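You operate a simulated robot arm through the tools that you are given. There is no shell and no other tool. Be economical: measure what you need, move in short steps, check, and stop when the job is done.

You are at the controls of a simulated robot arm. One attempt, no reset.

JOB
Tip out the green glass, rinse it from the clear jug and stand it back.
Fine: tip into the wash tub; pour the glass over half full, put the jug back, tip that water out too.

It is judged by the outcome, as a careful person would: the job done as asked, and still so three seconds after it is handed in. It fails if anything else is knocked over, pushed out of place, dropped, spilled or broken.

ROBOT AND FRAMES
A 6-joint arm with a two-finger parallel gripper, fixed in place. Base frame: the origin is at the foot of the arm, x ahead of it, y to its left, z up. Units: mm, rad, N and s.
With the tool pointing down near the work surface it reaches from about 180 to 840 mm from the base axis. Its first joint turns from -2.897 to 2.897 rad. Payload 3.91 kg.
The tool frame sits at the grasp point between the pads (the TCP): z along the fingers, y along the line on which they close. The tips reach 30 mm beyond it. The gripper opens to 110 mm. The fingers are 20 mm wide and 10 mm thick; the gripper's body (48 by 112 mm) begins 55 mm behind the TCP.
Orientation is that of the tool frame in the base frame, as a unit quaternion [w, x, y, z]. With the fingers straight down and closing along the base's y, the tool's x points along the base's -x, its y along +y and its z along -z.

CONTROLS
- The arm moves only by the tool jog_arm. Its argument "series" is a list of rows, each an object of numbers (a shift or turn left out is 0, a gripper value left out holds the last): "tx", "ty", "tz": the shift along the tool's x, y, z in units of 400 mm (1.0 is 400 mm); "wx", "wy", "wz": the turn, a rotation vector about the tool's x, y, z in units of 180 degrees (1.0 is 180 degrees); "jaw": the gripper command, from -1 (fully open) to 1 (shut), values between in proportion. In form: [{"tx": .., "ty": .., "tz": .., "wx": .., "wy": .., "wz": .., "jaw": ..}, ...]. A call has 1 to 20 rows; each row is the pose to reach, as a shift and turn from the pose commanded when the call began, along the tool's axes at that moment. A call with a number of a shift or a turn outside -1 to 1 is refused whole. Each row takes 0.2 s and may step no farther than 50 mm and 0.15 rad from the row before; otherwise, or with a gripper value out of range, the whole call is refused. Where a pose cannot be reached the arm comes as near as it can. A force on the tool above 80 N (or 10 N above the force at the start of the call, whichever is more), or a blocked arm, ends the call early, and 0.2 s more pass. The fingers move at their own pace (about 108 mm/s each) and stop on an object; they squeeze with about 33 N. The grip force told is the motor's: it shows also when the fingers shut on nothing. Time passes only in rows, and 0.2 s behind the last, so rows that repeat a pose let the fingers close. The reply holds the time, the measured pose of the TCP, the force on the tool along the base axes, the opening and the grip force, in the units named above and with some noise.
- Cameras (640 x 400 px; columns grow to the right, rows downward): "scene" is fixed at [398.1, -500.1, 1590.7]; the picture's right is [0.26, 0.97, 0.00], its down [0.82, -0.22, -0.53] and it looks along [-0.51, 0.14, -0.85] (base axes); focal length 214 px, centre (320, 200). "wrist" rides on the gripper at [77, 7, -114] in the tool frame; the picture's right is [-0.09, 1.00, 0.00], its down [-0.80, -0.07, -0.59] and it looks along [-0.59, -0.05, 0.80] (tool axes); focal length 270 px, centre (320, 200). There is no depth. A picture from a camera that has moved, and an enlarged one, comes with that camera's place and axes in the base frame and with its lens.
- camera(camera): a new picture of that camera. It takes no simulated time.
- lift_body(by): slides the trunk up (or, below 0, down) by that many mm; the arm rides with it, the base frame stays. It gives what a move gives, with no picture.
- zoom(camera, box): a new picture of the part [left, top, right, bottom] of that camera's present view, enlarged. It takes no simulated time.
- sign_off(): hands the job in; it is judged then, once.

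Work in short steps. Places have to be worked out from the pictures, the camera data and where the tool is seen: move nearer, look again, correct. Check each grasp and each placing, and mend what went wrong. You have 120 turns and 84 pictures in all, those below and enlarged ones among them. Open the gripper and draw the arm clear of the work before you hand the job in, unless the task says otherwise; then end with one line.

The tools are called after ">>>" as name(argument=value, ...) on one line, values as JSON. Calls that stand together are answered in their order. jog_arm: Moves the arm, as the interface text tells. Its arguments: {"type":"object","properties":{"series":{"type":"array","items":{"type":"object","properties":{"tx":{"type":"number"},"ty":{"type":"number"},"tz":{"type":"number"},"wx":{"type":"number"},"wy":{"type":"number"},"wz":{"type":"number"},"jaw":{"type":"number"}}}}},"required":["series"]} The other tools are called the same way: lift_body (by) slides the trunk up or down; camera (camera) takes a picture; zoom (camera, box) takes an enlarged picture of a part of a camera's view; sign_off () hands the job in.

At the start:

```text
time: 0.0
position: [77.4, -350.3, 1321.8]
ee_rot: [0.0, -0.001, 1.0, 0.0]
ft_force: [-0.7, 0.4, 0.5]
finger_gap: 109.9
grip_force: 0.0
trunk travel left (down, up): [-450.0, 90.0]
```

scene: 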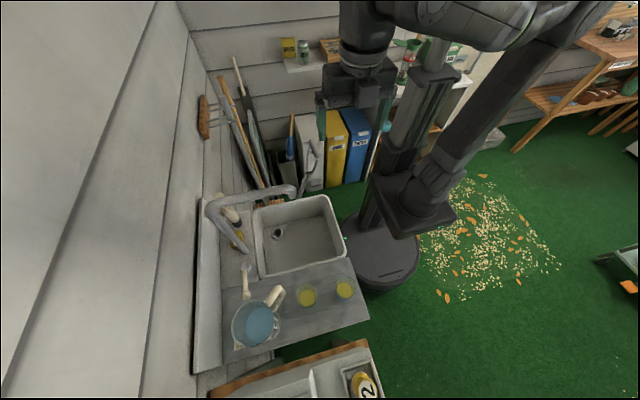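
wrist: 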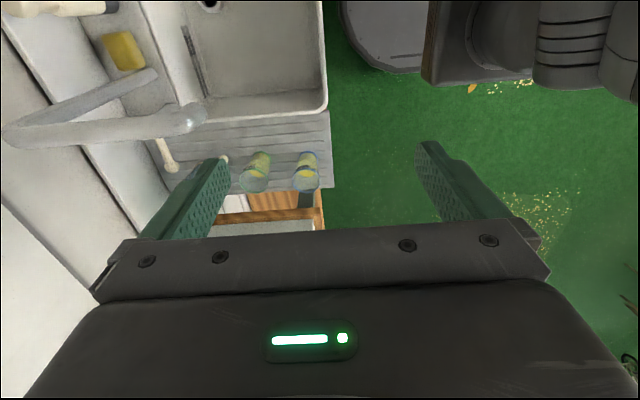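

The scene shows two glasses with yellow liquid, a jug and a wash tub. I zoom in to tell which glass is green and to measure positions.

>>> zoom(camera="scene", box=[190, 170, 390, 370])

>>> zoom(camera="wrist", box=[120, 80, 360, 230])

```text
2.00 times, centred on (290, 270) of scene
camera zoom: at [398.1, -500.1, 1590.7], right [0.26, 0.97, 0.0], down [0.82, -0.22, -0.53], along [-0.51, 0.14, -0.85], focal length 429 px, centre (380, 60)
```

zoom: 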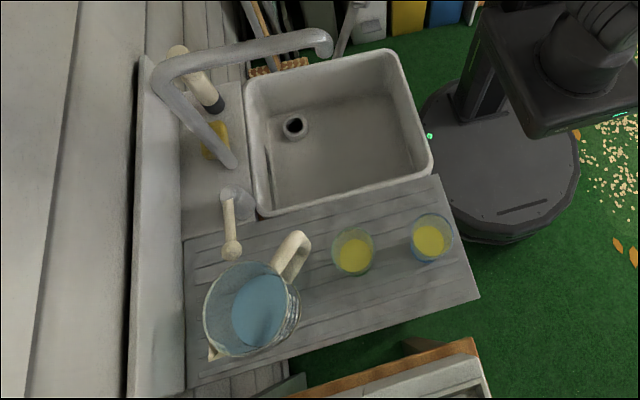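

```text
2.67 times, centred on (240, 155) of wrist
camera zoom: at [2.6, -341.6, 1436.8], right [0.09, 1.0, 0.0], down [0.8, -0.07, 0.59], along [0.59, -0.05, -0.8], focal length 721 px, centre (533, 320)
```

zoom: 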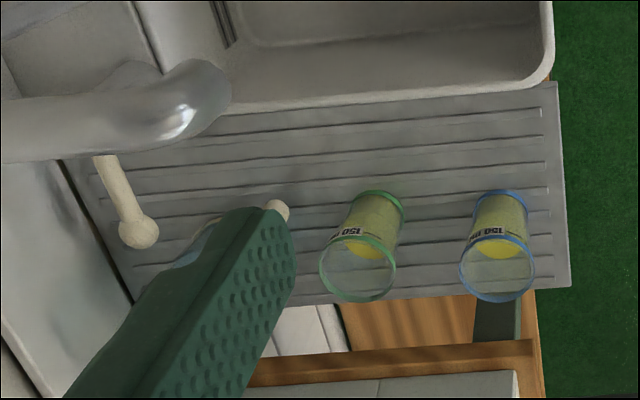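

The green-rimmed glass is the middle one: about (298,-511), base z≈850, rim ≈944. The blue-rimmed glass is at about (311,-397). The tap spout tip is near (88,-487,1140). I move the wrist camera toward the jug for a better look.

>>> jog_arm(series=[{"tx": 0.013, "ty": -0.1, "tz": 0.02}, {"tx": 0.026, "ty": -0.2, "tz": 0.04}, {"tx": 0.039, "ty": -0.3, "tz": 0.06}, {"tx": 0.052, "ty": -0.4, "tz": 0.08}, {"tx": 0.065, "ty": -0.5, "tz": 0.1}])

>>> camera(camera="wrist")

>>> camera(camera="scene")

```text
time: 1.2
position: [51.6, -554.8, 1280.3]
ee_rot: [0.0, 0.0, 1.0, 0.0]
ft_force: [0.3, 0.2, 0.1]
finger_gap: 110.0
grip_force: 0.1
trunk travel left (down, up): [-450.0, 90.0]
```

```text
79 pictures are left
camera wrist: at [-24.3, -546.7, 1394.7], right [0.09, 1.0, 0.0], down [0.8, -0.07, 0.59], along [0.59, -0.05, -0.8], focal length 270 px, centre (320, 200)
```

wrist: 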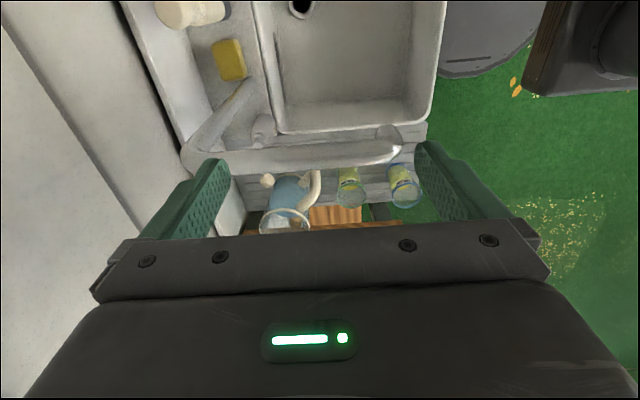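

```text
78 pictures are left
```

scene: 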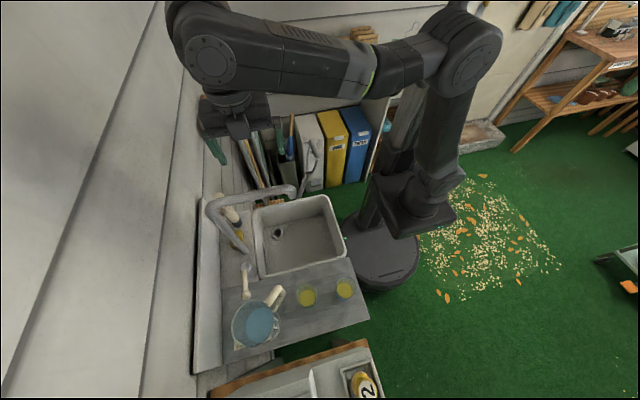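

The jug is now visible under the spout, so I zoom in on it.

>>> zoom(camera="wrist", box=[220, 130, 440, 245])

>>> zoom(camera="scene", box=[220, 255, 360, 360])

```text
2.91 times, centred on (330, 188) of wrist
camera zoom: at [-24.3, -546.7, 1394.7], right [0.09, 1.0, 0.0], down [0.8, -0.07, 0.59], along [0.59, -0.05, -0.8], focal length 786 px, centre (291, 236)
```

zoom: 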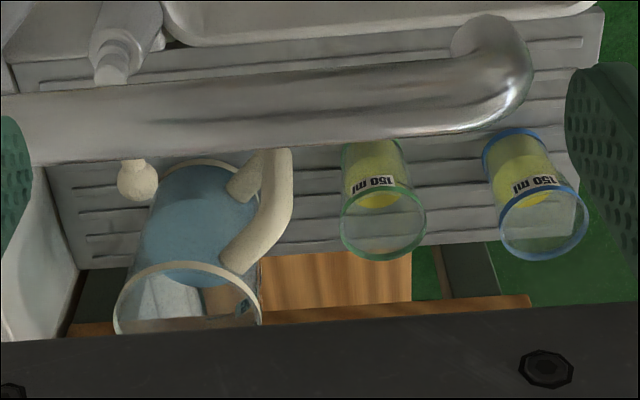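

```text
3.81 times, centred on (290, 308) of scene
camera zoom: at [398.1, -500.1, 1590.7], right [0.26, 0.97, 0.0], down [0.82, -0.22, -0.53], along [-0.51, 0.14, -0.85], focal length 817 px, centre (434, -210)
```

zoom: 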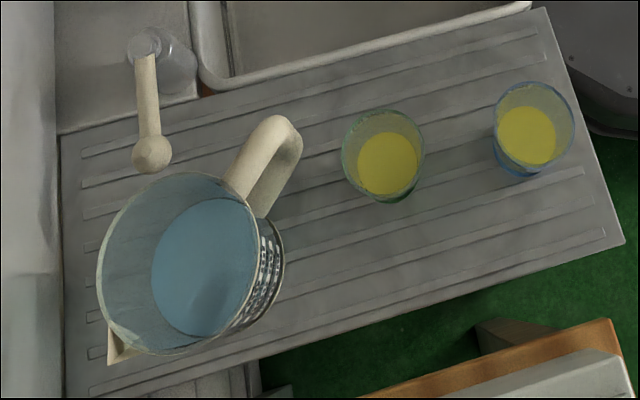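

The jug's rim centre is about (336,-651,979), with the handle pointing to about (271,-576). The tub spans roughly x -58..193, y -650..-347. I move clear of the tap and set the heading for a slanted side grasp of the green glass (heading -30°).

>>> jog_arm(series=[{"tx": -0.054, "ty": 0.0775, "tz": 0.04, "wz": 0.0333}, {"tx": -0.108, "ty": 0.155, "tz": 0.08, "wz": 0.0667}, {"tx": -0.162, "ty": 0.2325, "tz": 0.12, "wz": 0.1}, {"tx": -0.216, "ty": 0.31, "tz": 0.16, "wz": 0.1333}, {"tx": -0.27, "ty": 0.3875, "tz": 0.2, "wz": 0.1667}])

>>> jog_arm(series=[{"wy": -0.044}, {"wy": -0.088}, {"wy": -0.132}, {"wy": -0.176}, {"wy": -0.22}, {"wy": -0.264}, {"wy": -0.3056}])

>>> camera(camera="scene")

```text
time: 2.4
position: [158.7, -396.4, 1201.4]
ee_rot: [0.0, 0.261, 0.965, 0.0]
ft_force: [0.0, 0.0, 0.7]
finger_gap: 110.2
grip_force: 0.1
trunk travel left (down, up): [-450.0, 90.0]
```

```text
time: 4.0
position: [158.5, -395.1, 1202.4]
ee_rot: [0.447, 0.23, 0.856, -0.12]
ft_force: [0.5, 0.1, 1.3]
finger_gap: 110.1
grip_force: 0.1
trunk travel left (down, up): [-450.0, 90.0]
```

```text
75 pictures are left
```

scene: 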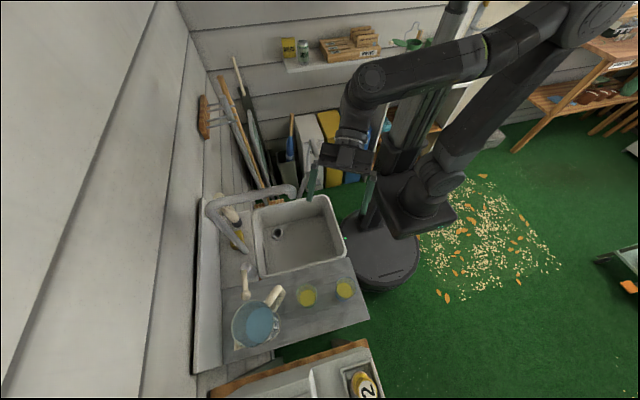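

Orientation is as intended. Before gripping, I rehearse the tipping roll with an empty gripper at the intended pouring spot over the tub.

>>> jog_arm(series=[{"tx": 0.078, "ty": -0.0305, "tz": 0.063}, {"tx": 0.156, "ty": -0.061, "tz": 0.126}, {"tx": 0.233, "ty": -0.0915, "tz": 0.19}, {"tx": 0.311, "ty": -0.122, "tz": 0.253}, {"tx": 0.389, "ty": -0.1525, "tz": 0.316}])

>>> jog_arm(series=[{"wx": -0.0265, "wz": 0.0379}, {"wx": -0.053, "wz": 0.0759}, {"wx": -0.0796, "wz": 0.1138}, {"wx": -0.1061, "wz": 0.1517}, {"wx": -0.1327, "wz": 0.1897}, {"wx": -0.1592, "wz": 0.2276}, {"wx": -0.1857, "wz": 0.2655}, {"wx": -0.2123, "wz": 0.3035}, {"wx": -0.2388, "wz": 0.3414}, {"wx": -0.2653, "wz": 0.3793}, {"wx": -0.2919, "wz": 0.4173}, {"wx": -0.3184, "wz": 0.4552}, {"wx": -0.3449, "wz": 0.4931}, {"wx": -0.3715, "wz": 0.5311}, {"wx": -0.398, "wz": 0.569}])

>>> camera(camera="scene")

```text
time: 5.2
position: [142.1, -455.7, 1003.7]
ee_rot: [0.446, 0.229, 0.857, -0.119]
ft_force: [-0.1, -0.2, 1.2]
finger_gap: 110.1
grip_force: 0.0
trunk travel left (down, up): [-450.0, 90.0]
```

```text
time: 8.4
position: [141.8, -455.0, 1003.2]
ee_rot: [0.41, 0.501, 0.288, 0.705]
ft_force: [-0.1, -0.4, 0.4]
finger_gap: 110.0
grip_force: 0.0
trunk travel left (down, up): [-450.0, 90.0]
```

```text
74 pictures are left
```

scene: 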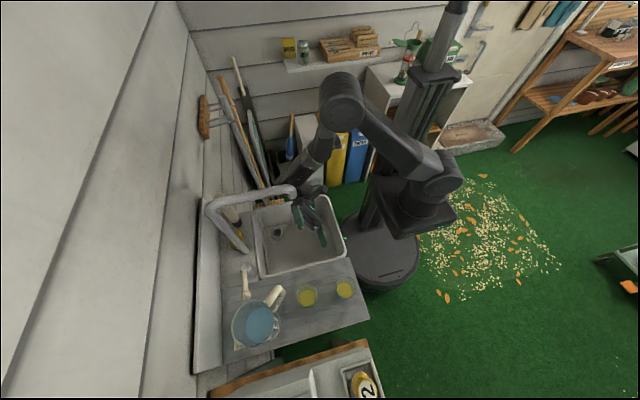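

The roll works without contact or joint limits. I roll back and check the wrist view.

>>> jog_arm(series=[{"wx": 0.0265, "wz": -0.0379}, {"wx": 0.053, "wz": -0.0759}, {"wx": 0.0796, "wz": -0.1138}, {"wx": 0.1061, "wz": -0.1517}, {"wx": 0.1327, "wz": -0.1897}, {"wx": 0.1592, "wz": -0.2276}, {"wx": 0.1857, "wz": -0.2655}, {"wx": 0.2123, "wz": -0.3035}, {"wx": 0.2388, "wz": -0.3414}, {"wx": 0.2653, "wz": -0.3793}, {"wx": 0.2919, "wz": -0.4173}, {"wx": 0.3184, "wz": -0.4552}, {"wx": 0.3449, "wz": -0.4931}, {"wx": 0.3715, "wz": -0.5311}, {"wx": 0.398, "wz": -0.569}])

>>> camera(camera="wrist")

```text
time: 11.6
position: [141.5, -454.5, 1003.3]
ee_rot: [0.445, 0.229, 0.857, -0.121]
ft_force: [0.3, 0.0, -0.2]
finger_gap: 110.0
grip_force: 0.0
trunk travel left (down, up): [-450.0, 90.0]
```

```text
73 pictures are left
camera wrist: at [27.3, -377.9, 1005.7], right [0.54, 0.84, 0.07], down [-0.06, -0.05, 1.0], along [0.84, -0.54, 0.02], focal length 270 px, centre (320, 200)
```

wrist: 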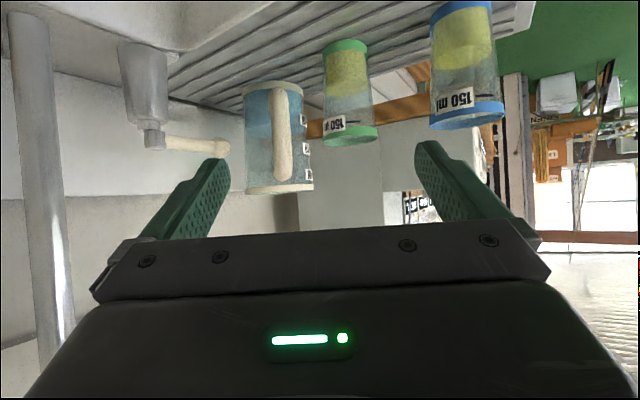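

The green glass is at about (301,-508), rim z 943, tapering from 61 to 46 mm and about half full. I move to the pre-grasp point behind it with the jaws narrowed to 85 mm.

>>> jog_arm(series=[{"tx": 0.0385, "ty": 0.028, "tz": 0.083, "jaw": -0.545}, {"tx": 0.077, "ty": 0.056, "tz": 0.166, "jaw": -0.545}, {"tx": 0.1155, "ty": 0.084, "tz": 0.249, "jaw": -0.545}])

>>> camera(camera="wrist")

>>> zoom(camera="scene", box=[220, 220, 380, 340])

```text
time: 12.4
position: [207.1, -455.5, 906.0]
ee_rot: [0.446, 0.23, 0.857, -0.12]
ft_force: [0.3, 0.3, -0.1]
finger_gap: 85.1
grip_force: 0.1
trunk travel left (down, up): [-450.0, 90.0]
```

```text
72 pictures are left
camera wrist: at [92.4, -378.7, 908.2], right [0.54, 0.84, 0.07], down [-0.06, -0.05, 1.0], along [0.84, -0.55, 0.02], focal length 270 px, centre (320, 200)
```

wrist: 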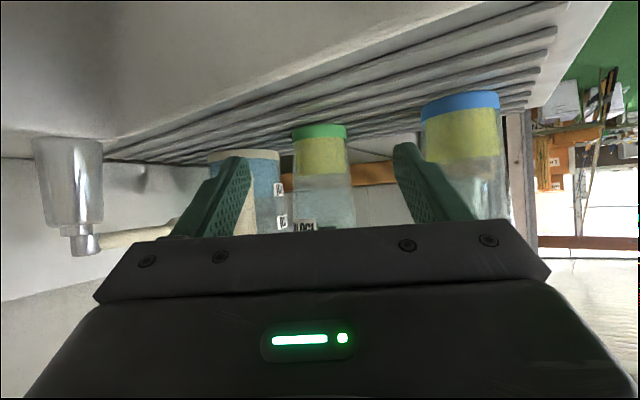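

```text
3.33 times, centred on (300, 280) of scene
camera zoom: at [398.1, -500.1, 1590.7], right [0.26, 0.97, 0.0], down [0.82, -0.22, -0.53], along [-0.51, 0.14, -0.85], focal length 715 px, centre (387, -67)
```

zoom: 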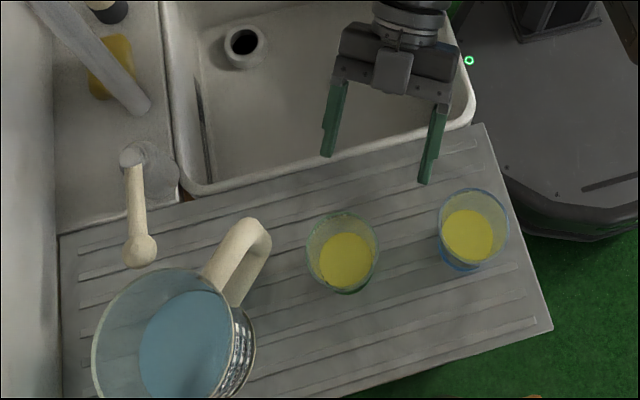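

The glass is centred between the fingers on the approach line, so I advance 108 mm along the heading.

>>> jog_arm(series=[{"tx": -0.04, "tz": 0.0546}, {"tx": -0.08, "ty": 0.001, "tz": 0.109}, {"tx": -0.12, "ty": 0.001, "tz": 0.164}, {"tx": -0.159, "ty": 0.0015, "tz": 0.2185}])

>>> zoom(camera="scene", box=[220, 220, 380, 340])

>>> camera(camera="wrist")

```text
time: 13.4
position: [300.2, -507.4, 907.0]
ee_rot: [0.446, 0.23, 0.857, -0.12]
ft_force: [-0.5, -0.4, -0.4]
finger_gap: 84.9
grip_force: 0.0
trunk travel left (down, up): [-450.0, 90.0]
```

```text
3.33 times, centred on (300, 280) of scene
camera zoom: at [398.1, -500.1, 1590.7], right [0.26, 0.97, 0.0], down [0.82, -0.22, -0.53], along [-0.51, 0.14, -0.85], focal length 715 px, centre (387, -67)
```

zoom: 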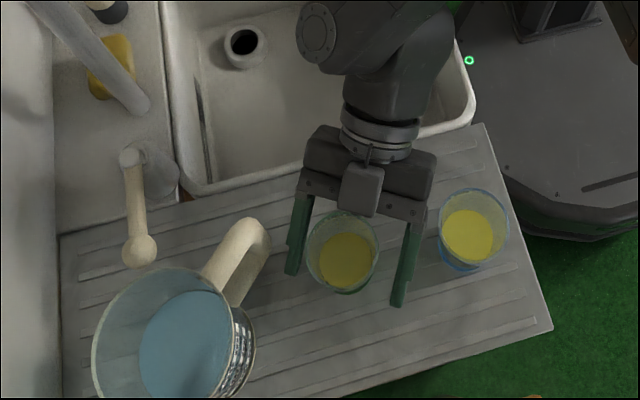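

```text
69 pictures are left
camera wrist: at [185.9, -431.1, 909.5], right [0.54, 0.84, 0.07], down [-0.06, -0.05, 1.0], along [0.84, -0.55, 0.02], focal length 270 px, centre (320, 200)
```

wrist: 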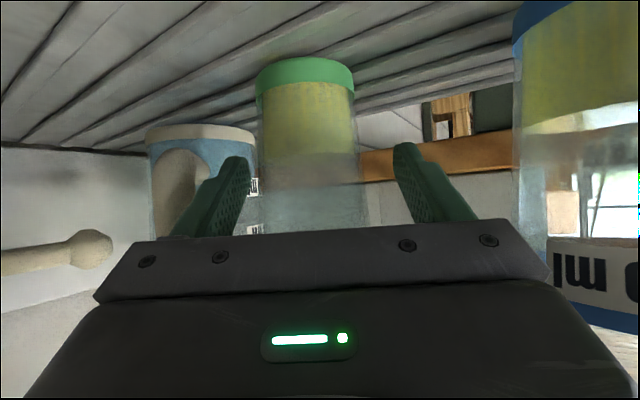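

The glass sits about 4 mm toward the right finger, so I centre on it and then close.

>>> jog_arm(series=[{"ty": -0.01}, {"ty": -0.01, "jaw": -0.2}, {"ty": -0.01, "jaw": 0.3}, {"ty": -0.01, "jaw": 0.3}, {"ty": -0.01, "jaw": 0.3}])

>>> camera(camera="wrist")

```text
time: 14.6
position: [298.6, -511.1, 907.1]
ee_rot: [0.446, 0.23, 0.857, -0.119]
ft_force: [0.0, -1.2, 0.4]
finger_gap: 52.2
grip_force: 32.4
trunk travel left (down, up): [-450.0, 90.0]
```

```text
68 pictures are left
camera wrist: at [183.2, -434.1, 910.4], right [0.54, 0.84, 0.07], down [-0.06, -0.05, 1.0], along [0.84, -0.55, 0.02], focal length 270 px, centre (320, 200)
```

wrist: 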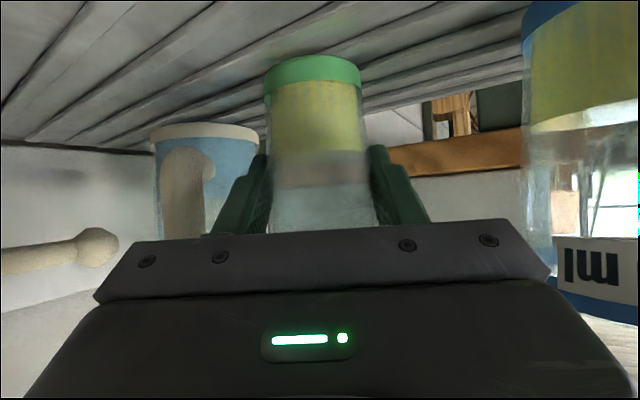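

Gripped at 52 mm with 32 N. I lift straight up slowly by 100 mm.

>>> jog_arm(series=[{"tx": -0.017, "tz": -0.012}, {"tx": -0.051, "tz": -0.036}, {"tx": -0.0853, "tz": -0.06}, {"tx": -0.12, "tz": -0.084}, {"tx": -0.154, "tz": -0.108}, {"tx": -0.188, "tz": -0.132}, {"tx": -0.2048, "tz": -0.1435}])

>>> zoom(camera="scene", box=[220, 220, 380, 340])

```text
time: 16.2
position: [299.1, -510.4, 1008.3]
ee_rot: [0.446, 0.23, 0.857, -0.119]
ft_force: [0.4, -0.5, -1.5]
finger_gap: 52.3
grip_force: 32.9
trunk travel left (down, up): [-450.0, 90.0]
```

```text
3.33 times, centred on (300, 280) of scene
camera zoom: at [398.1, -500.1, 1590.7], right [0.26, 0.97, 0.0], down [0.82, -0.22, -0.53], along [-0.51, 0.14, -0.85], focal length 715 px, centre (387, -67)
```

zoom: 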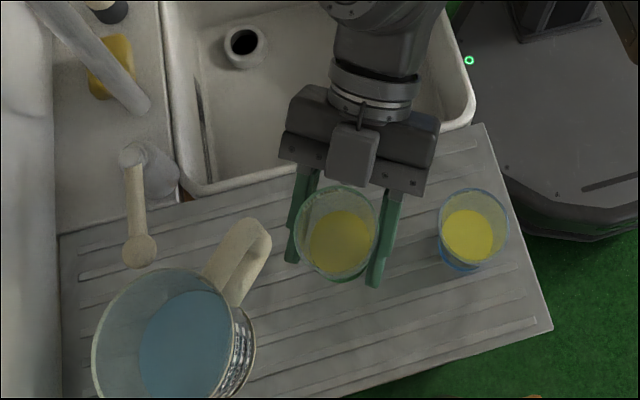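

The glass is up with its contents. I carry it level back over the tub.

>>> jog_arm(series=[{"tx": 0.02, "ty": -0.006, "tz": -0.024}, {"tx": 0.062, "ty": -0.018, "tz": -0.0745}, {"tx": 0.108, "ty": -0.031, "tz": -0.13}, {"tx": 0.154, "ty": -0.044, "tz": -0.185}, {"tx": 0.2, "ty": -0.057, "tz": -0.24}, {"tx": 0.242, "ty": -0.069, "tz": -0.29}, {"tx": 0.27, "ty": -0.077, "tz": -0.323}, {"tx": 0.284, "ty": -0.081, "tz": -0.34}, {"tx": 0.284, "ty": -0.081, "tz": -0.34}])

>>> camera(camera="scene")

```text
time: 18.2
position: [130.9, -448.1, 994.1]
ee_rot: [0.447, 0.23, 0.856, -0.12]
ft_force: [0.2, -0.1, -2.4]
finger_gap: 52.2
grip_force: 33.1
trunk travel left (down, up): [-450.0, 90.0]
```

```text
66 pictures are left
```

scene: 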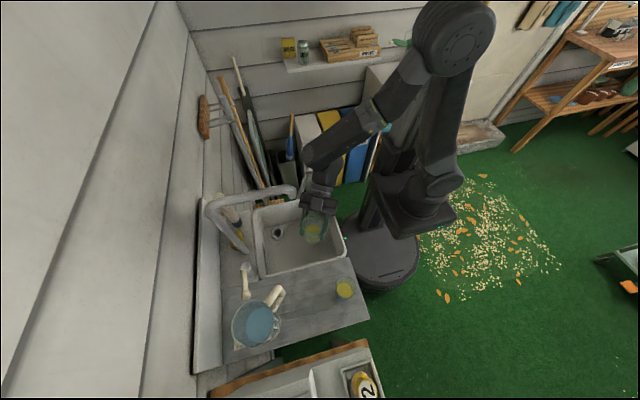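

The glass is over the tub. I tip it 125° toward the tub middle and hold.

>>> jog_arm(series=[{"wx": -0.02, "wz": 0.0286}, {"wx": -0.045, "wz": 0.0643}, {"wx": -0.07, "wz": 0.1}, {"wx": -0.095, "wz": 0.1358}, {"wx": -0.12, "wz": 0.1716}, {"wx": -0.145, "wz": 0.2073}, {"wx": -0.17, "wz": 0.243}, {"wx": -0.195, "wz": 0.2788}, {"wx": -0.22, "wz": 0.3145}, {"wx": -0.245, "wz": 0.3503}, {"wx": -0.27, "wz": 0.386}, {"wx": -0.295, "wz": 0.4217}, {"wx": -0.32, "wz": 0.4575}, {"wx": -0.345, "wz": 0.4932}, {"wx": -0.37, "wz": 0.529}, {"wx": -0.398, "wz": 0.569}, {"wx": -0.398, "wz": 0.569}, {"wx": -0.398, "wz": 0.569}, {"wx": -0.398, "wz": 0.569}, {"wx": -0.398, "wz": 0.569}])

>>> zoom(camera="scene", box=[200, 140, 400, 340])

```text
refused: row 16 steps farther than a row can; nothing moved
```

```text
2.00 times, centred on (300, 240) of scene
camera zoom: at [398.1, -500.1, 1590.7], right [0.26, 0.97, 0.0], down [0.82, -0.22, -0.53], along [-0.51, 0.14, -0.85], focal length 429 px, centre (360, 120)
```

zoom: 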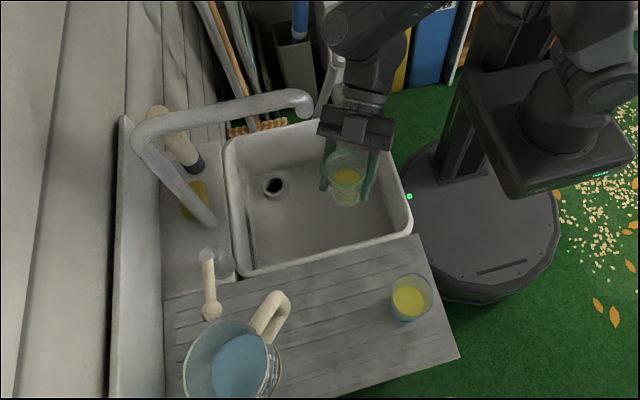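

The last step was slightly too large, so the call was refused. I re-send with even steps.

>>> jog_arm(series=[{"wx": -0.024, "wz": 0.0343}, {"wx": -0.049, "wz": 0.07}, {"wx": -0.074, "wz": 0.1058}, {"wx": -0.099, "wz": 0.1415}, {"wx": -0.124, "wz": 0.1773}, {"wx": -0.149, "wz": 0.213}, {"wx": -0.174, "wz": 0.2488}, {"wx": -0.199, "wz": 0.2845}, {"wx": -0.224, "wz": 0.3202}, {"wx": -0.249, "wz": 0.356}, {"wx": -0.274, "wz": 0.3917}, {"wx": -0.299, "wz": 0.4275}, {"wx": -0.324, "wz": 0.4632}, {"wx": -0.349, "wz": 0.499}, {"wx": -0.374, "wz": 0.5347}, {"wx": -0.398, "wz": 0.569}, {"wx": -0.398, "wz": 0.569}, {"wx": -0.398, "wz": 0.569}, {"wx": -0.398, "wz": 0.569}, {"wx": -0.398, "wz": 0.569}])

>>> zoom(camera="scene", box=[200, 140, 400, 340])

```text
time: 22.4
position: [128.9, -449.4, 993.3]
ee_rot: [0.41, 0.502, 0.288, 0.705]
ft_force: [0.1, -0.5, -0.9]
finger_gap: 51.7
grip_force: 32.6
trunk travel left (down, up): [-450.0, 90.0]
```

```text
2.00 times, centred on (300, 240) of scene
camera zoom: at [398.1, -500.1, 1590.7], right [0.26, 0.97, 0.0], down [0.82, -0.22, -0.53], along [-0.51, 0.14, -0.85], focal length 429 px, centre (360, 120)
```

zoom: 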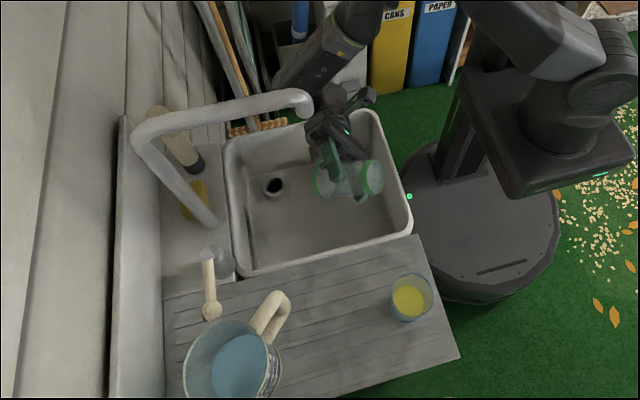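

The glass has emptied into the tub. I roll it upright.

>>> jog_arm(series=[{"wx": 0.024, "wz": -0.0343}, {"wx": 0.049, "wz": -0.07}, {"wx": 0.074, "wz": -0.1058}, {"wx": 0.099, "wz": -0.1415}, {"wx": 0.124, "wz": -0.1773}, {"wx": 0.149, "wz": -0.213}, {"wx": 0.174, "wz": -0.2488}, {"wx": 0.199, "wz": -0.2845}, {"wx": 0.224, "wz": -0.3202}, {"wx": 0.249, "wz": -0.356}, {"wx": 0.274, "wz": -0.3917}, {"wx": 0.299, "wz": -0.4275}, {"wx": 0.324, "wz": -0.4632}, {"wx": 0.349, "wz": -0.499}, {"wx": 0.374, "wz": -0.5347}, {"wx": 0.398, "wz": -0.569}])

>>> zoom(camera="scene", box=[200, 140, 400, 340])

>>> camera(camera="wrist")

```text
time: 25.8
position: [129.1, -449.4, 994.4]
ee_rot: [0.446, 0.229, 0.857, -0.12]
ft_force: [0.8, -0.3, -0.7]
finger_gap: 51.8
grip_force: 32.5
trunk travel left (down, up): [-450.0, 90.0]
```

```text
2.00 times, centred on (300, 240) of scene
camera zoom: at [398.1, -500.1, 1590.7], right [0.26, 0.97, 0.0], down [0.82, -0.22, -0.53], along [-0.51, 0.14, -0.85], focal length 429 px, centre (360, 120)
```

zoom: 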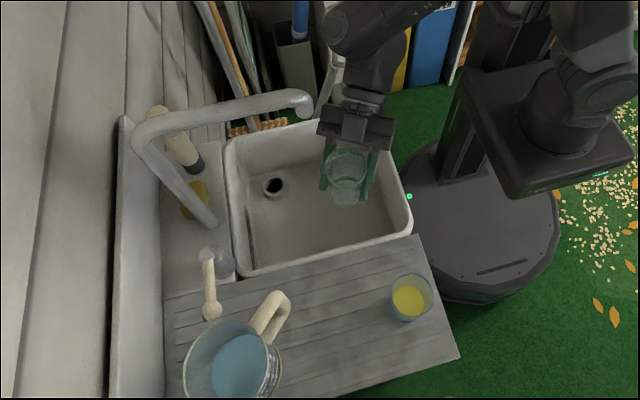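

```text
62 pictures are left
camera wrist: at [14.7, -372.9, 997.3], right [0.54, 0.84, 0.07], down [-0.06, -0.05, 1.0], along [0.84, -0.55, 0.02], focal length 270 px, centre (320, 200)
```

wrist: 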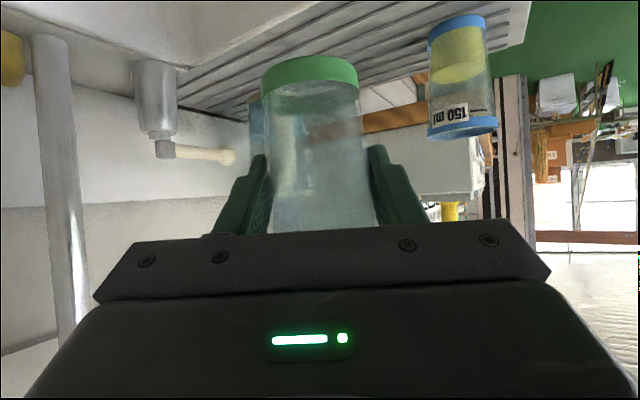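

The glass is empty. I carry it to a temporary pouring spot at about (340,-525), further from the blue glass, and hover there.

>>> jog_arm(series=[{"tx": -0.047, "ty": 0.0143, "tz": 0.0633}, {"tx": -0.094, "ty": 0.0286, "tz": 0.1266}, {"tx": -0.141, "ty": 0.0429, "tz": 0.19}, {"tx": -0.188, "ty": 0.0571, "tz": 0.253}, {"tx": -0.235, "ty": 0.0714, "tz": 0.3164}, {"tx": -0.282, "ty": 0.0857, "tz": 0.3797}, {"tx": -0.329, "ty": 0.1, "tz": 0.443}])

>>> zoom(camera="scene", box=[220, 220, 380, 340])

```text
time: 27.4
position: [341.1, -529.1, 998.4]
ee_rot: [0.445, 0.23, 0.857, -0.119]
ft_force: [0.3, -0.5, -0.8]
finger_gap: 51.8
grip_force: 32.9
trunk travel left (down, up): [-450.0, 90.0]
```

```text
3.33 times, centred on (300, 280) of scene
camera zoom: at [398.1, -500.1, 1590.7], right [0.26, 0.97, 0.0], down [0.82, -0.22, -0.53], along [-0.51, 0.14, -0.85], focal length 715 px, centre (387, -67)
```

zoom: 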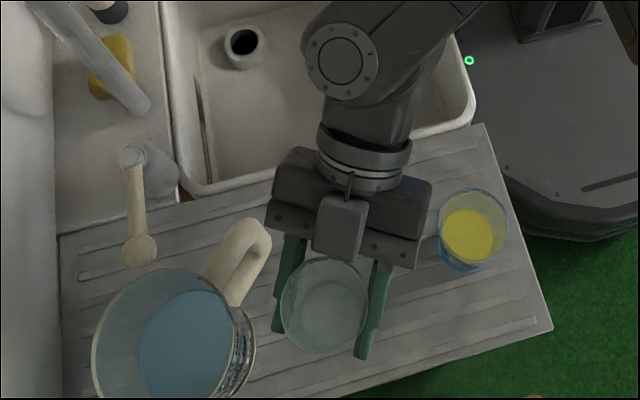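

Clear on all sides. I lower by 86 mm, then creep down.

>>> jog_arm(series=[{"tx": 0.0352, "tz": 0.0247}, {"tx": 0.0704, "tz": 0.0494}, {"tx": 0.1057, "tz": 0.074}, {"tx": 0.1409, "tz": 0.0987}, {"tx": 0.1761, "tz": 0.1234}, {"tx": 0.1761, "tz": 0.1234}])

>>> jog_arm(series=[{"tx": 0.002, "tz": 0.0014}, {"tx": 0.0041, "tz": 0.0029}, {"tx": 0.0061, "tz": 0.0043}, {"tx": 0.0082, "tz": 0.0057}])

```text
time: 28.8
position: [340.6, -524.8, 915.7]
ee_rot: [0.446, 0.23, 0.857, -0.12]
ft_force: [-1.1, -0.5, -0.5]
finger_gap: 51.7
grip_force: 33.1
trunk travel left (down, up): [-450.0, 90.0]
```

```text
time: 29.8
position: [341.7, -525.5, 910.9]
ee_rot: [0.446, 0.23, 0.857, -0.12]
ft_force: [-0.4, 0.2, -1.7]
finger_gap: 51.5
grip_force: 33.3
trunk travel left (down, up): [-450.0, 90.0]
```

No contact force yet. I creep down 2 mm more.

>>> jog_arm(series=[{"tx": 0.002, "tz": 0.0014}, {"tx": 0.0041, "tz": 0.0029}, {"tx": 0.0041, "tz": 0.0029}])

>>> camera(camera="wrist")

```text
time: 30.6
position: [339.7, -524.9, 907.2]
ee_rot: [0.447, 0.229, 0.856, -0.12]
ft_force: [-0.7, -1.7, 4.9]
finger_gap: 51.8
grip_force: 33.0
trunk travel left (down, up): [-450.0, 90.0]
```

```text
60 pictures are left
camera wrist: at [225.6, -449.3, 910.8], right [0.54, 0.84, 0.07], down [-0.06, -0.05, 1.0], along [0.84, -0.55, 0.03], focal length 270 px, centre (320, 200)
```

wrist: 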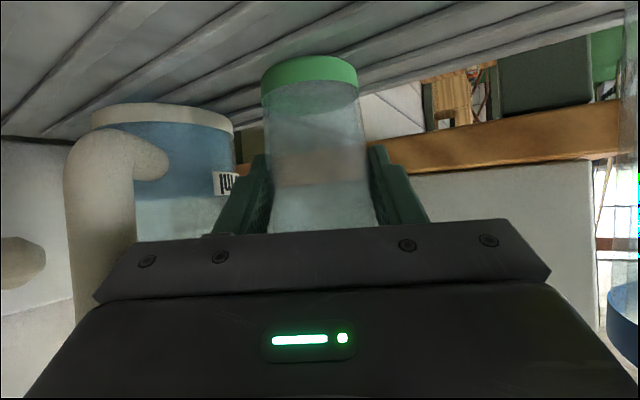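

Contact is felt (about 5 N), so the glass is standing. I open to 74 mm and retreat along the heading.

>>> jog_arm(series=[{"jaw": -0.345}, {"jaw": -0.345}, {"tx": 0.03, "tz": -0.0428}, {"tx": 0.07, "tz": -0.0999}, {"tx": 0.12, "tz": -0.171}, {"tx": 0.17, "tz": -0.2426}, {"tx": 0.1866, "tz": -0.266}])

>>> zoom(camera="scene", box=[220, 220, 380, 340])

>>> camera(camera="wrist")

```text
time: 32.2
position: [226.5, -462.3, 910.6]
ee_rot: [0.445, 0.231, 0.857, -0.12]
ft_force: [0.4, -0.4, -1.1]
finger_gap: 73.9
grip_force: 0.1
trunk travel left (down, up): [-450.0, 90.0]
```

```text
3.33 times, centred on (300, 280) of scene
camera zoom: at [398.1, -500.1, 1590.7], right [0.26, 0.97, 0.0], down [0.82, -0.22, -0.53], along [-0.51, 0.14, -0.85], focal length 715 px, centre (387, -67)
```

zoom: 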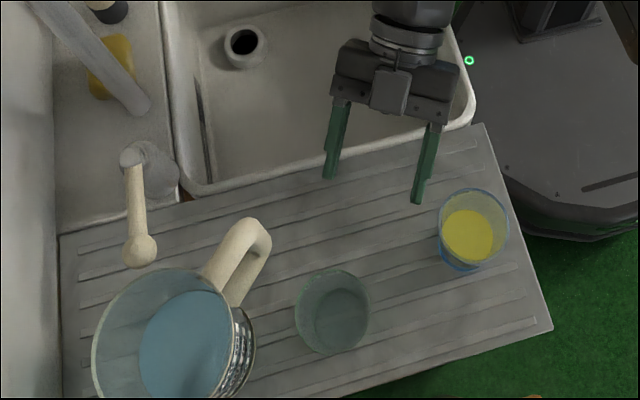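

```text
58 pictures are left
camera wrist: at [111.6, -385.9, 912.2], right [0.54, 0.84, 0.07], down [-0.06, -0.05, 1.0], along [0.84, -0.55, 0.02], focal length 270 px, centre (320, 200)
```

wrist: 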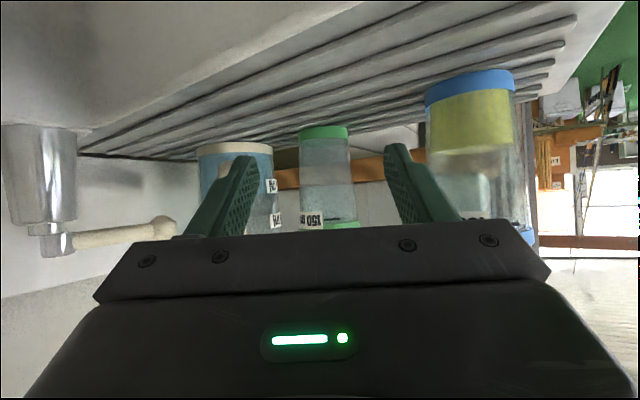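

The glass stands at about (337,-527). Next is the jug handle: I rise to a hover, re-aim (pitch 60°, heading -49°) and look closely.

>>> jog_arm(series=[{"tx": -0.077, "ty": -0.0335, "tz": -0.032}, {"tx": -0.154, "ty": -0.067, "tz": -0.0635}, {"tx": -0.231, "ty": -0.1, "tz": -0.095}, {"tx": -0.308, "ty": -0.134, "tz": -0.127}])

>>> jog_arm(series=[{"wy": 0.0347}, {"wy": 0.0695}, {"wy": 0.1042}, {"wy": 0.1389}])

>>> jog_arm(series=[{"wx": 0.0176, "wz": 0.0305}, {"wx": 0.0352, "wz": 0.0609}, {"wx": 0.0528, "wz": 0.0914}])

>>> camera(camera="wrist")

>>> zoom(camera="scene", box=[220, 220, 380, 340])

```text
time: 33.2
position: [227.8, -515.4, 1046.9]
ee_rot: [0.447, 0.226, 0.857, -0.122]
ft_force: [0.4, -0.2, 0.4]
finger_gap: 74.0
grip_force: 0.1
trunk travel left (down, up): [-450.0, 90.0]
```

```text
time: 34.2
position: [226.3, -522.3, 1039.6]
ee_rot: [0.25, 0.251, 0.933, -0.068]
ft_force: [0.4, 0.0, -0.7]
finger_gap: 73.8
grip_force: 0.0
trunk travel left (down, up): [-450.0, 90.0]
```

```text
time: 35.0
position: [227.5, -520.8, 1039.6]
ee_rot: [0.235, 0.401, 0.879, -0.107]
ft_force: [0.1, -0.4, -0.4]
finger_gap: 73.7
grip_force: 0.1
trunk travel left (down, up): [-450.0, 90.0]
```

```text
57 pictures are left
camera wrist: at [152.5, -422.1, 1099.9], right [0.8, 0.59, 0.04], down [0.21, -0.35, 0.92], along [0.56, -0.73, -0.4], focal length 270 px, centre (320, 200)
```

wrist: 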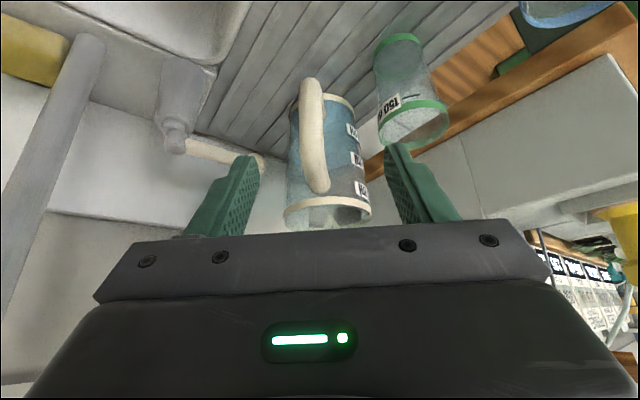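

```text
3.33 times, centred on (300, 280) of scene
camera zoom: at [398.1, -500.1, 1590.7], right [0.26, 0.97, 0.0], down [0.82, -0.22, -0.53], along [-0.51, 0.14, -0.85], focal length 715 px, centre (387, -67)
```

zoom: 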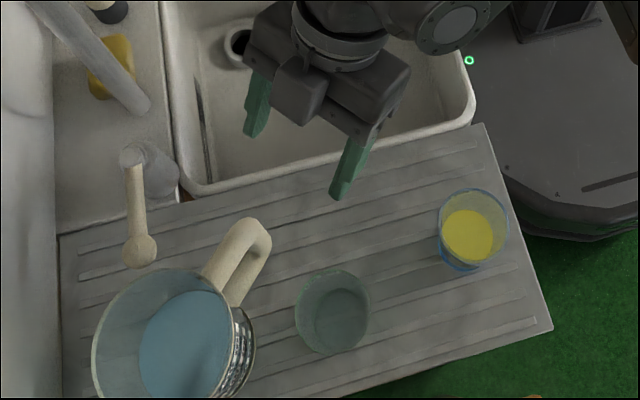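

>>> zoom(camera="wrist", box=[240, 60, 440, 240])

```text
2.22 times, centred on (340, 150) of wrist
camera zoom: at [152.5, -422.1, 1099.9], right [0.8, 0.59, 0.04], down [0.21, -0.35, 0.92], along [0.56, -0.73, -0.4], focal length 601 px, centre (276, 311)
```

zoom: 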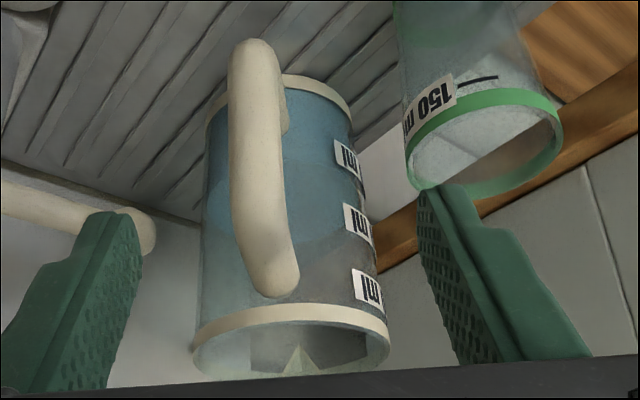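

The rim is better fixed at (337,-651,~988), and the handle's upright bar is near (270,-582), z ~910–985. I go to a pre-grasp point about 60 mm short along the tool axis, jaws at 50 mm.

>>> jog_arm(series=[{"tx": -0.021, "ty": -0.009, "tz": 0.0735, "jaw": 0.09}, {"tx": -0.042, "ty": -0.018, "tz": 0.147, "jaw": 0.09}, {"tx": -0.042, "ty": -0.018, "tz": 0.147, "jaw": 0.09}])

>>> zoom(camera="wrist", box=[180, 40, 480, 250])

>>> zoom(camera="scene", box=[220, 250, 340, 340])

```text
time: 35.8
position: [250.8, -560.6, 997.3]
ee_rot: [0.236, 0.401, 0.878, -0.108]
ft_force: [0.2, 0.4, 0.3]
finger_gap: 50.2
grip_force: 0.1
trunk travel left (down, up): [-450.0, 90.0]
```

```text
1.90 times, centred on (330, 145) of wrist
camera zoom: at [175.2, -461.5, 1057.5], right [0.8, 0.6, 0.04], down [0.21, -0.35, 0.92], along [0.56, -0.73, -0.4], focal length 515 px, centre (301, 305)
```

zoom: 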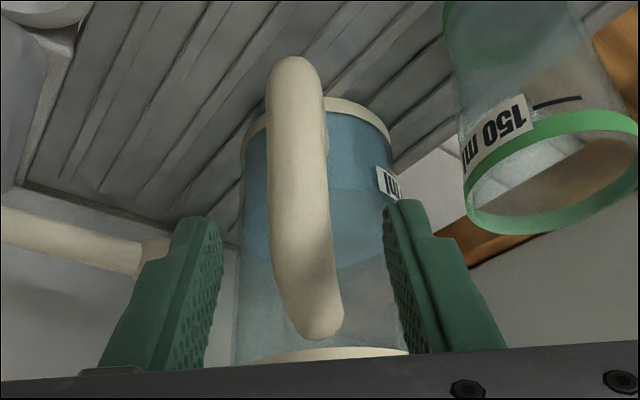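

```text
4.44 times, centred on (280, 295) of scene
camera zoom: at [398.1, -500.1, 1590.7], right [0.26, 0.97, 0.0], down [0.82, -0.22, -0.53], along [-0.51, 0.14, -0.85], focal length 953 px, centre (498, -222)
```

zoom: 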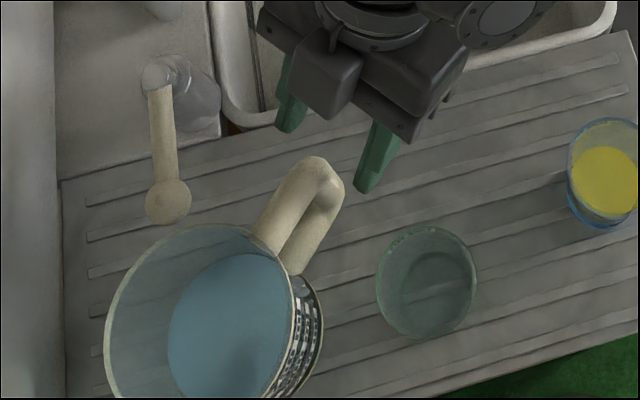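

The handle is centred between the fingers. I advance 60 mm along the tool axis to straddle the bar.

>>> jog_arm(series=[{"tz": 0.05}, {"tz": 0.1}, {"tz": 0.15}])

>>> camera(camera="wrist")

>>> zoom(camera="scene", box=[220, 250, 340, 340])

```text
time: 36.6
position: [269.5, -582.1, 944.8]
ee_rot: [0.236, 0.401, 0.879, -0.108]
ft_force: [-1.0, -0.3, 0.1]
finger_gap: 50.2
grip_force: 0.0
trunk travel left (down, up): [-450.0, 90.0]
```

```text
52 pictures are left
camera wrist: at [195.4, -483.3, 1004.6], right [0.8, 0.6, 0.04], down [0.21, -0.35, 0.92], along [0.56, -0.73, -0.4], focal length 270 px, centre (320, 200)
```

wrist: 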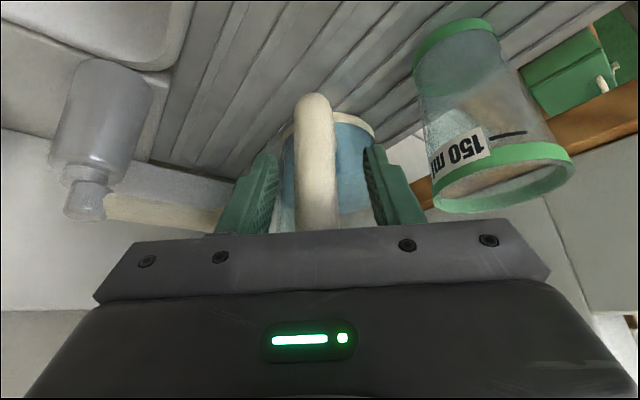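

```text
4.44 times, centred on (280, 295) of scene
camera zoom: at [398.1, -500.1, 1590.7], right [0.26, 0.97, 0.0], down [0.82, -0.22, -0.53], along [-0.51, 0.14, -0.85], focal length 953 px, centre (498, -222)
```

zoom: 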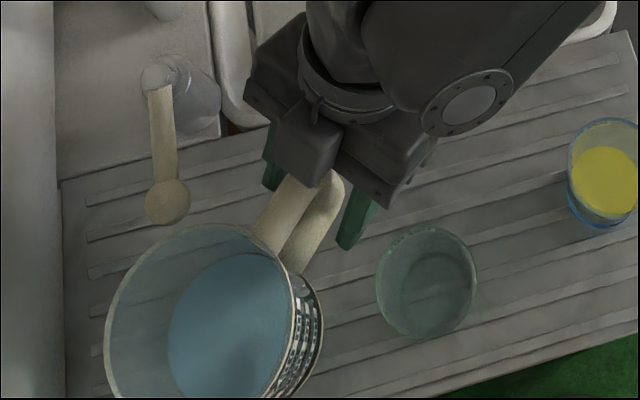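

The handle sits between the pads. I nudge 4 mm further in and close.

>>> jog_arm(series=[{"tx": -0.0087, "tz": 0.005}, {"tx": -0.0087, "tz": 0.005, "jaw": 0.5}, {"tx": -0.0087, "tz": 0.005, "jaw": 0.9}, {"tx": -0.0087, "tz": 0.005, "jaw": 1.0}, {"tx": -0.0087, "tz": 0.005, "jaw": 1.0}])

>>> camera(camera="wrist")

```text
time: 37.8
position: [271.8, -584.5, 943.9]
ee_rot: [0.235, 0.401, 0.879, -0.107]
ft_force: [-0.4, 0.4, 1.0]
finger_gap: 21.4
grip_force: 32.7
trunk travel left (down, up): [-450.0, 90.0]
```

```text
50 pictures are left
camera wrist: at [198.0, -486.3, 1004.6], right [0.8, 0.6, 0.04], down [0.21, -0.35, 0.92], along [0.56, -0.73, -0.4], focal length 270 px, centre (320, 200)
```

wrist: 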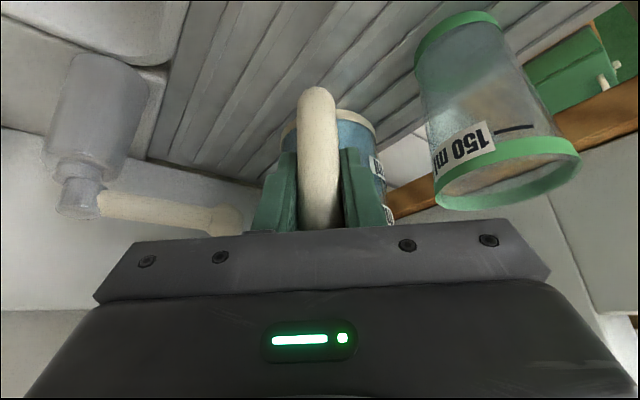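

The handle is gripped at 21 mm. I test-lift 15 mm and check for sag.

>>> jog_arm(series=[{"tx": -0.005, "tz": -0.0087}, {"tx": -0.01, "tz": -0.0173}, {"tx": -0.0145, "tz": -0.025}, {"tx": -0.01875, "tz": -0.0325}, {"tx": -0.01875, "tz": -0.0325}, {"tx": -0.01875, "tz": -0.0325}])

>>> camera(camera="wrist")

>>> zoom(camera="scene", box=[220, 250, 340, 350])

```text
time: 39.2
position: [272.7, -586.1, 957.7]
ee_rot: [0.236, 0.401, 0.879, -0.108]
ft_force: [0.2, 0.2, -3.3]
finger_gap: 21.7
grip_force: 32.9
trunk travel left (down, up): [-450.0, 90.0]
```

```text
49 pictures are left
camera wrist: at [198.3, -487.1, 1019.2], right [0.8, 0.6, 0.04], down [0.21, -0.35, 0.92], along [0.56, -0.73, -0.4], focal length 270 px, centre (320, 200)
```

wrist: 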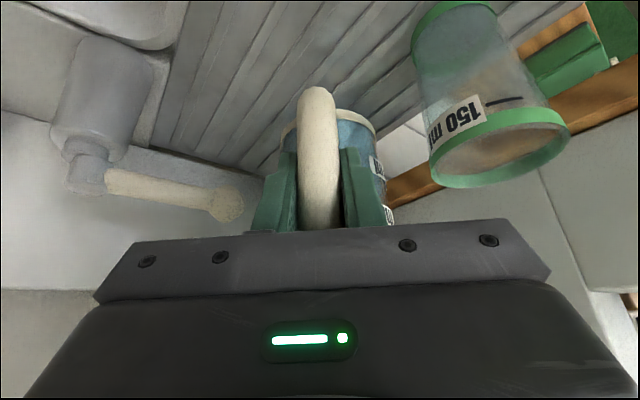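

```text
4.00 times, centred on (280, 300) of scene
camera zoom: at [398.1, -500.1, 1590.7], right [0.26, 0.97, 0.0], down [0.82, -0.22, -0.53], along [-0.51, 0.14, -0.85], focal length 858 px, centre (480, -200)
```

zoom: 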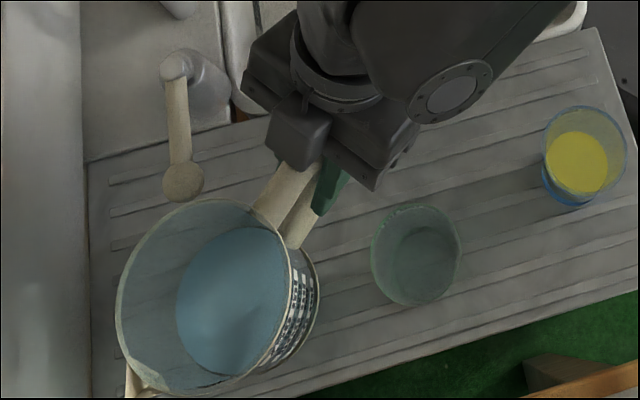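

The jug is held rigidly. I lift another 110 mm straight up.

>>> jog_arm(series=[{"tx": -0.015, "tz": -0.026}, {"tx": -0.041, "tz": -0.0714}, {"tx": -0.069, "tz": -0.119}, {"tx": -0.096, "tz": -0.167}, {"tx": -0.123, "tz": -0.2125}, {"tx": -0.1375, "tz": -0.238}, {"tx": -0.1375, "tz": -0.238}])

>>> camera(camera="wrist")

>>> zoom(camera="scene", box=[200, 200, 380, 360])

```text
time: 40.8
position: [272.8, -587.0, 1069.1]
ee_rot: [0.236, 0.401, 0.878, -0.108]
ft_force: [-0.3, -0.8, -5.2]
finger_gap: 21.6
grip_force: 32.8
trunk travel left (down, up): [-450.0, 90.0]
```

```text
47 pictures are left
camera wrist: at [198.3, -485.8, 1130.4], right [0.8, 0.6, 0.04], down [0.21, -0.35, 0.92], along [0.56, -0.73, -0.4], focal length 270 px, centre (320, 200)
```

wrist: 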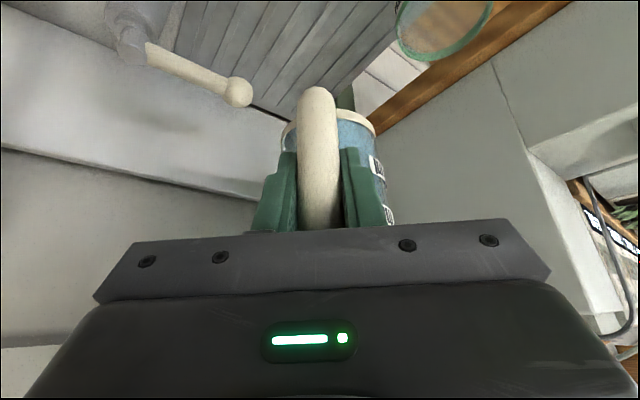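

```text
2.50 times, centred on (290, 280) of scene
camera zoom: at [398.1, -500.1, 1590.7], right [0.26, 0.97, 0.0], down [0.82, -0.22, -0.53], along [-0.51, 0.14, -0.85], focal length 536 px, centre (395, 0)
```

zoom: 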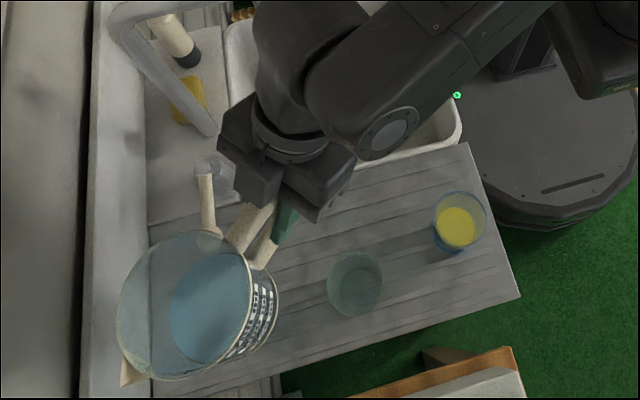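

The jug is held firmly (about 5 N). I carry it level, turning it toward the glass (spout heading about -30°) at a height that clears both glasses.

>>> jog_arm(series=[{"tx": 0.02, "ty": 0.005, "tz": -0.0116, "wx": -0.0027, "wz": -0.0047}, {"tx": 0.06, "ty": 0.014, "tz": -0.0347, "wx": -0.008, "wz": -0.0139}, {"tx": 0.11, "ty": 0.026, "tz": -0.0636, "wx": -0.0147, "wz": -0.0255}, {"tx": 0.16, "ty": 0.0376, "tz": -0.0925, "wx": -0.0214, "wz": -0.0371}, {"tx": 0.21, "ty": 0.0494, "tz": -0.1214, "wx": -0.0281, "wz": -0.0487}, {"tx": 0.26, "ty": 0.0611, "tz": -0.1503, "wx": -0.0348, "wz": -0.0602}, {"tx": 0.305, "ty": 0.0717, "tz": -0.1763, "wx": -0.0408, "wz": -0.0707}, {"tx": 0.338, "ty": 0.0795, "tz": -0.1953, "wx": -0.0452, "wz": -0.0783}, {"tx": 0.353, "ty": 0.083, "tz": -0.204, "wx": -0.0472, "wz": -0.0818}, {"tx": 0.353, "ty": 0.083, "tz": -0.204, "wx": -0.0472, "wz": -0.0818}])

>>> zoom(camera="scene", box=[200, 180, 400, 340])

```text
time: 43.0
position: [191.5, -440.2, 1069.1]
ee_rot: [0.249, 0.266, 0.929, -0.071]
ft_force: [0.1, -0.7, -4.9]
finger_gap: 21.6
grip_force: 33.2
trunk travel left (down, up): [-450.0, 90.0]
```

```text
2.50 times, centred on (300, 260) of scene
camera zoom: at [398.1, -500.1, 1590.7], right [0.26, 0.97, 0.0], down [0.82, -0.22, -0.53], along [-0.51, 0.14, -0.85], focal length 536 px, centre (370, 50)
```

zoom: 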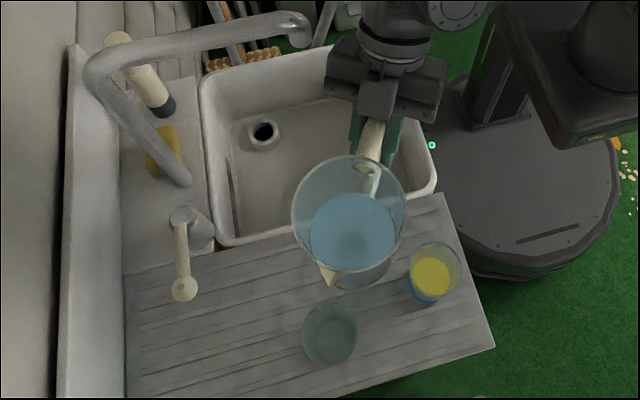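

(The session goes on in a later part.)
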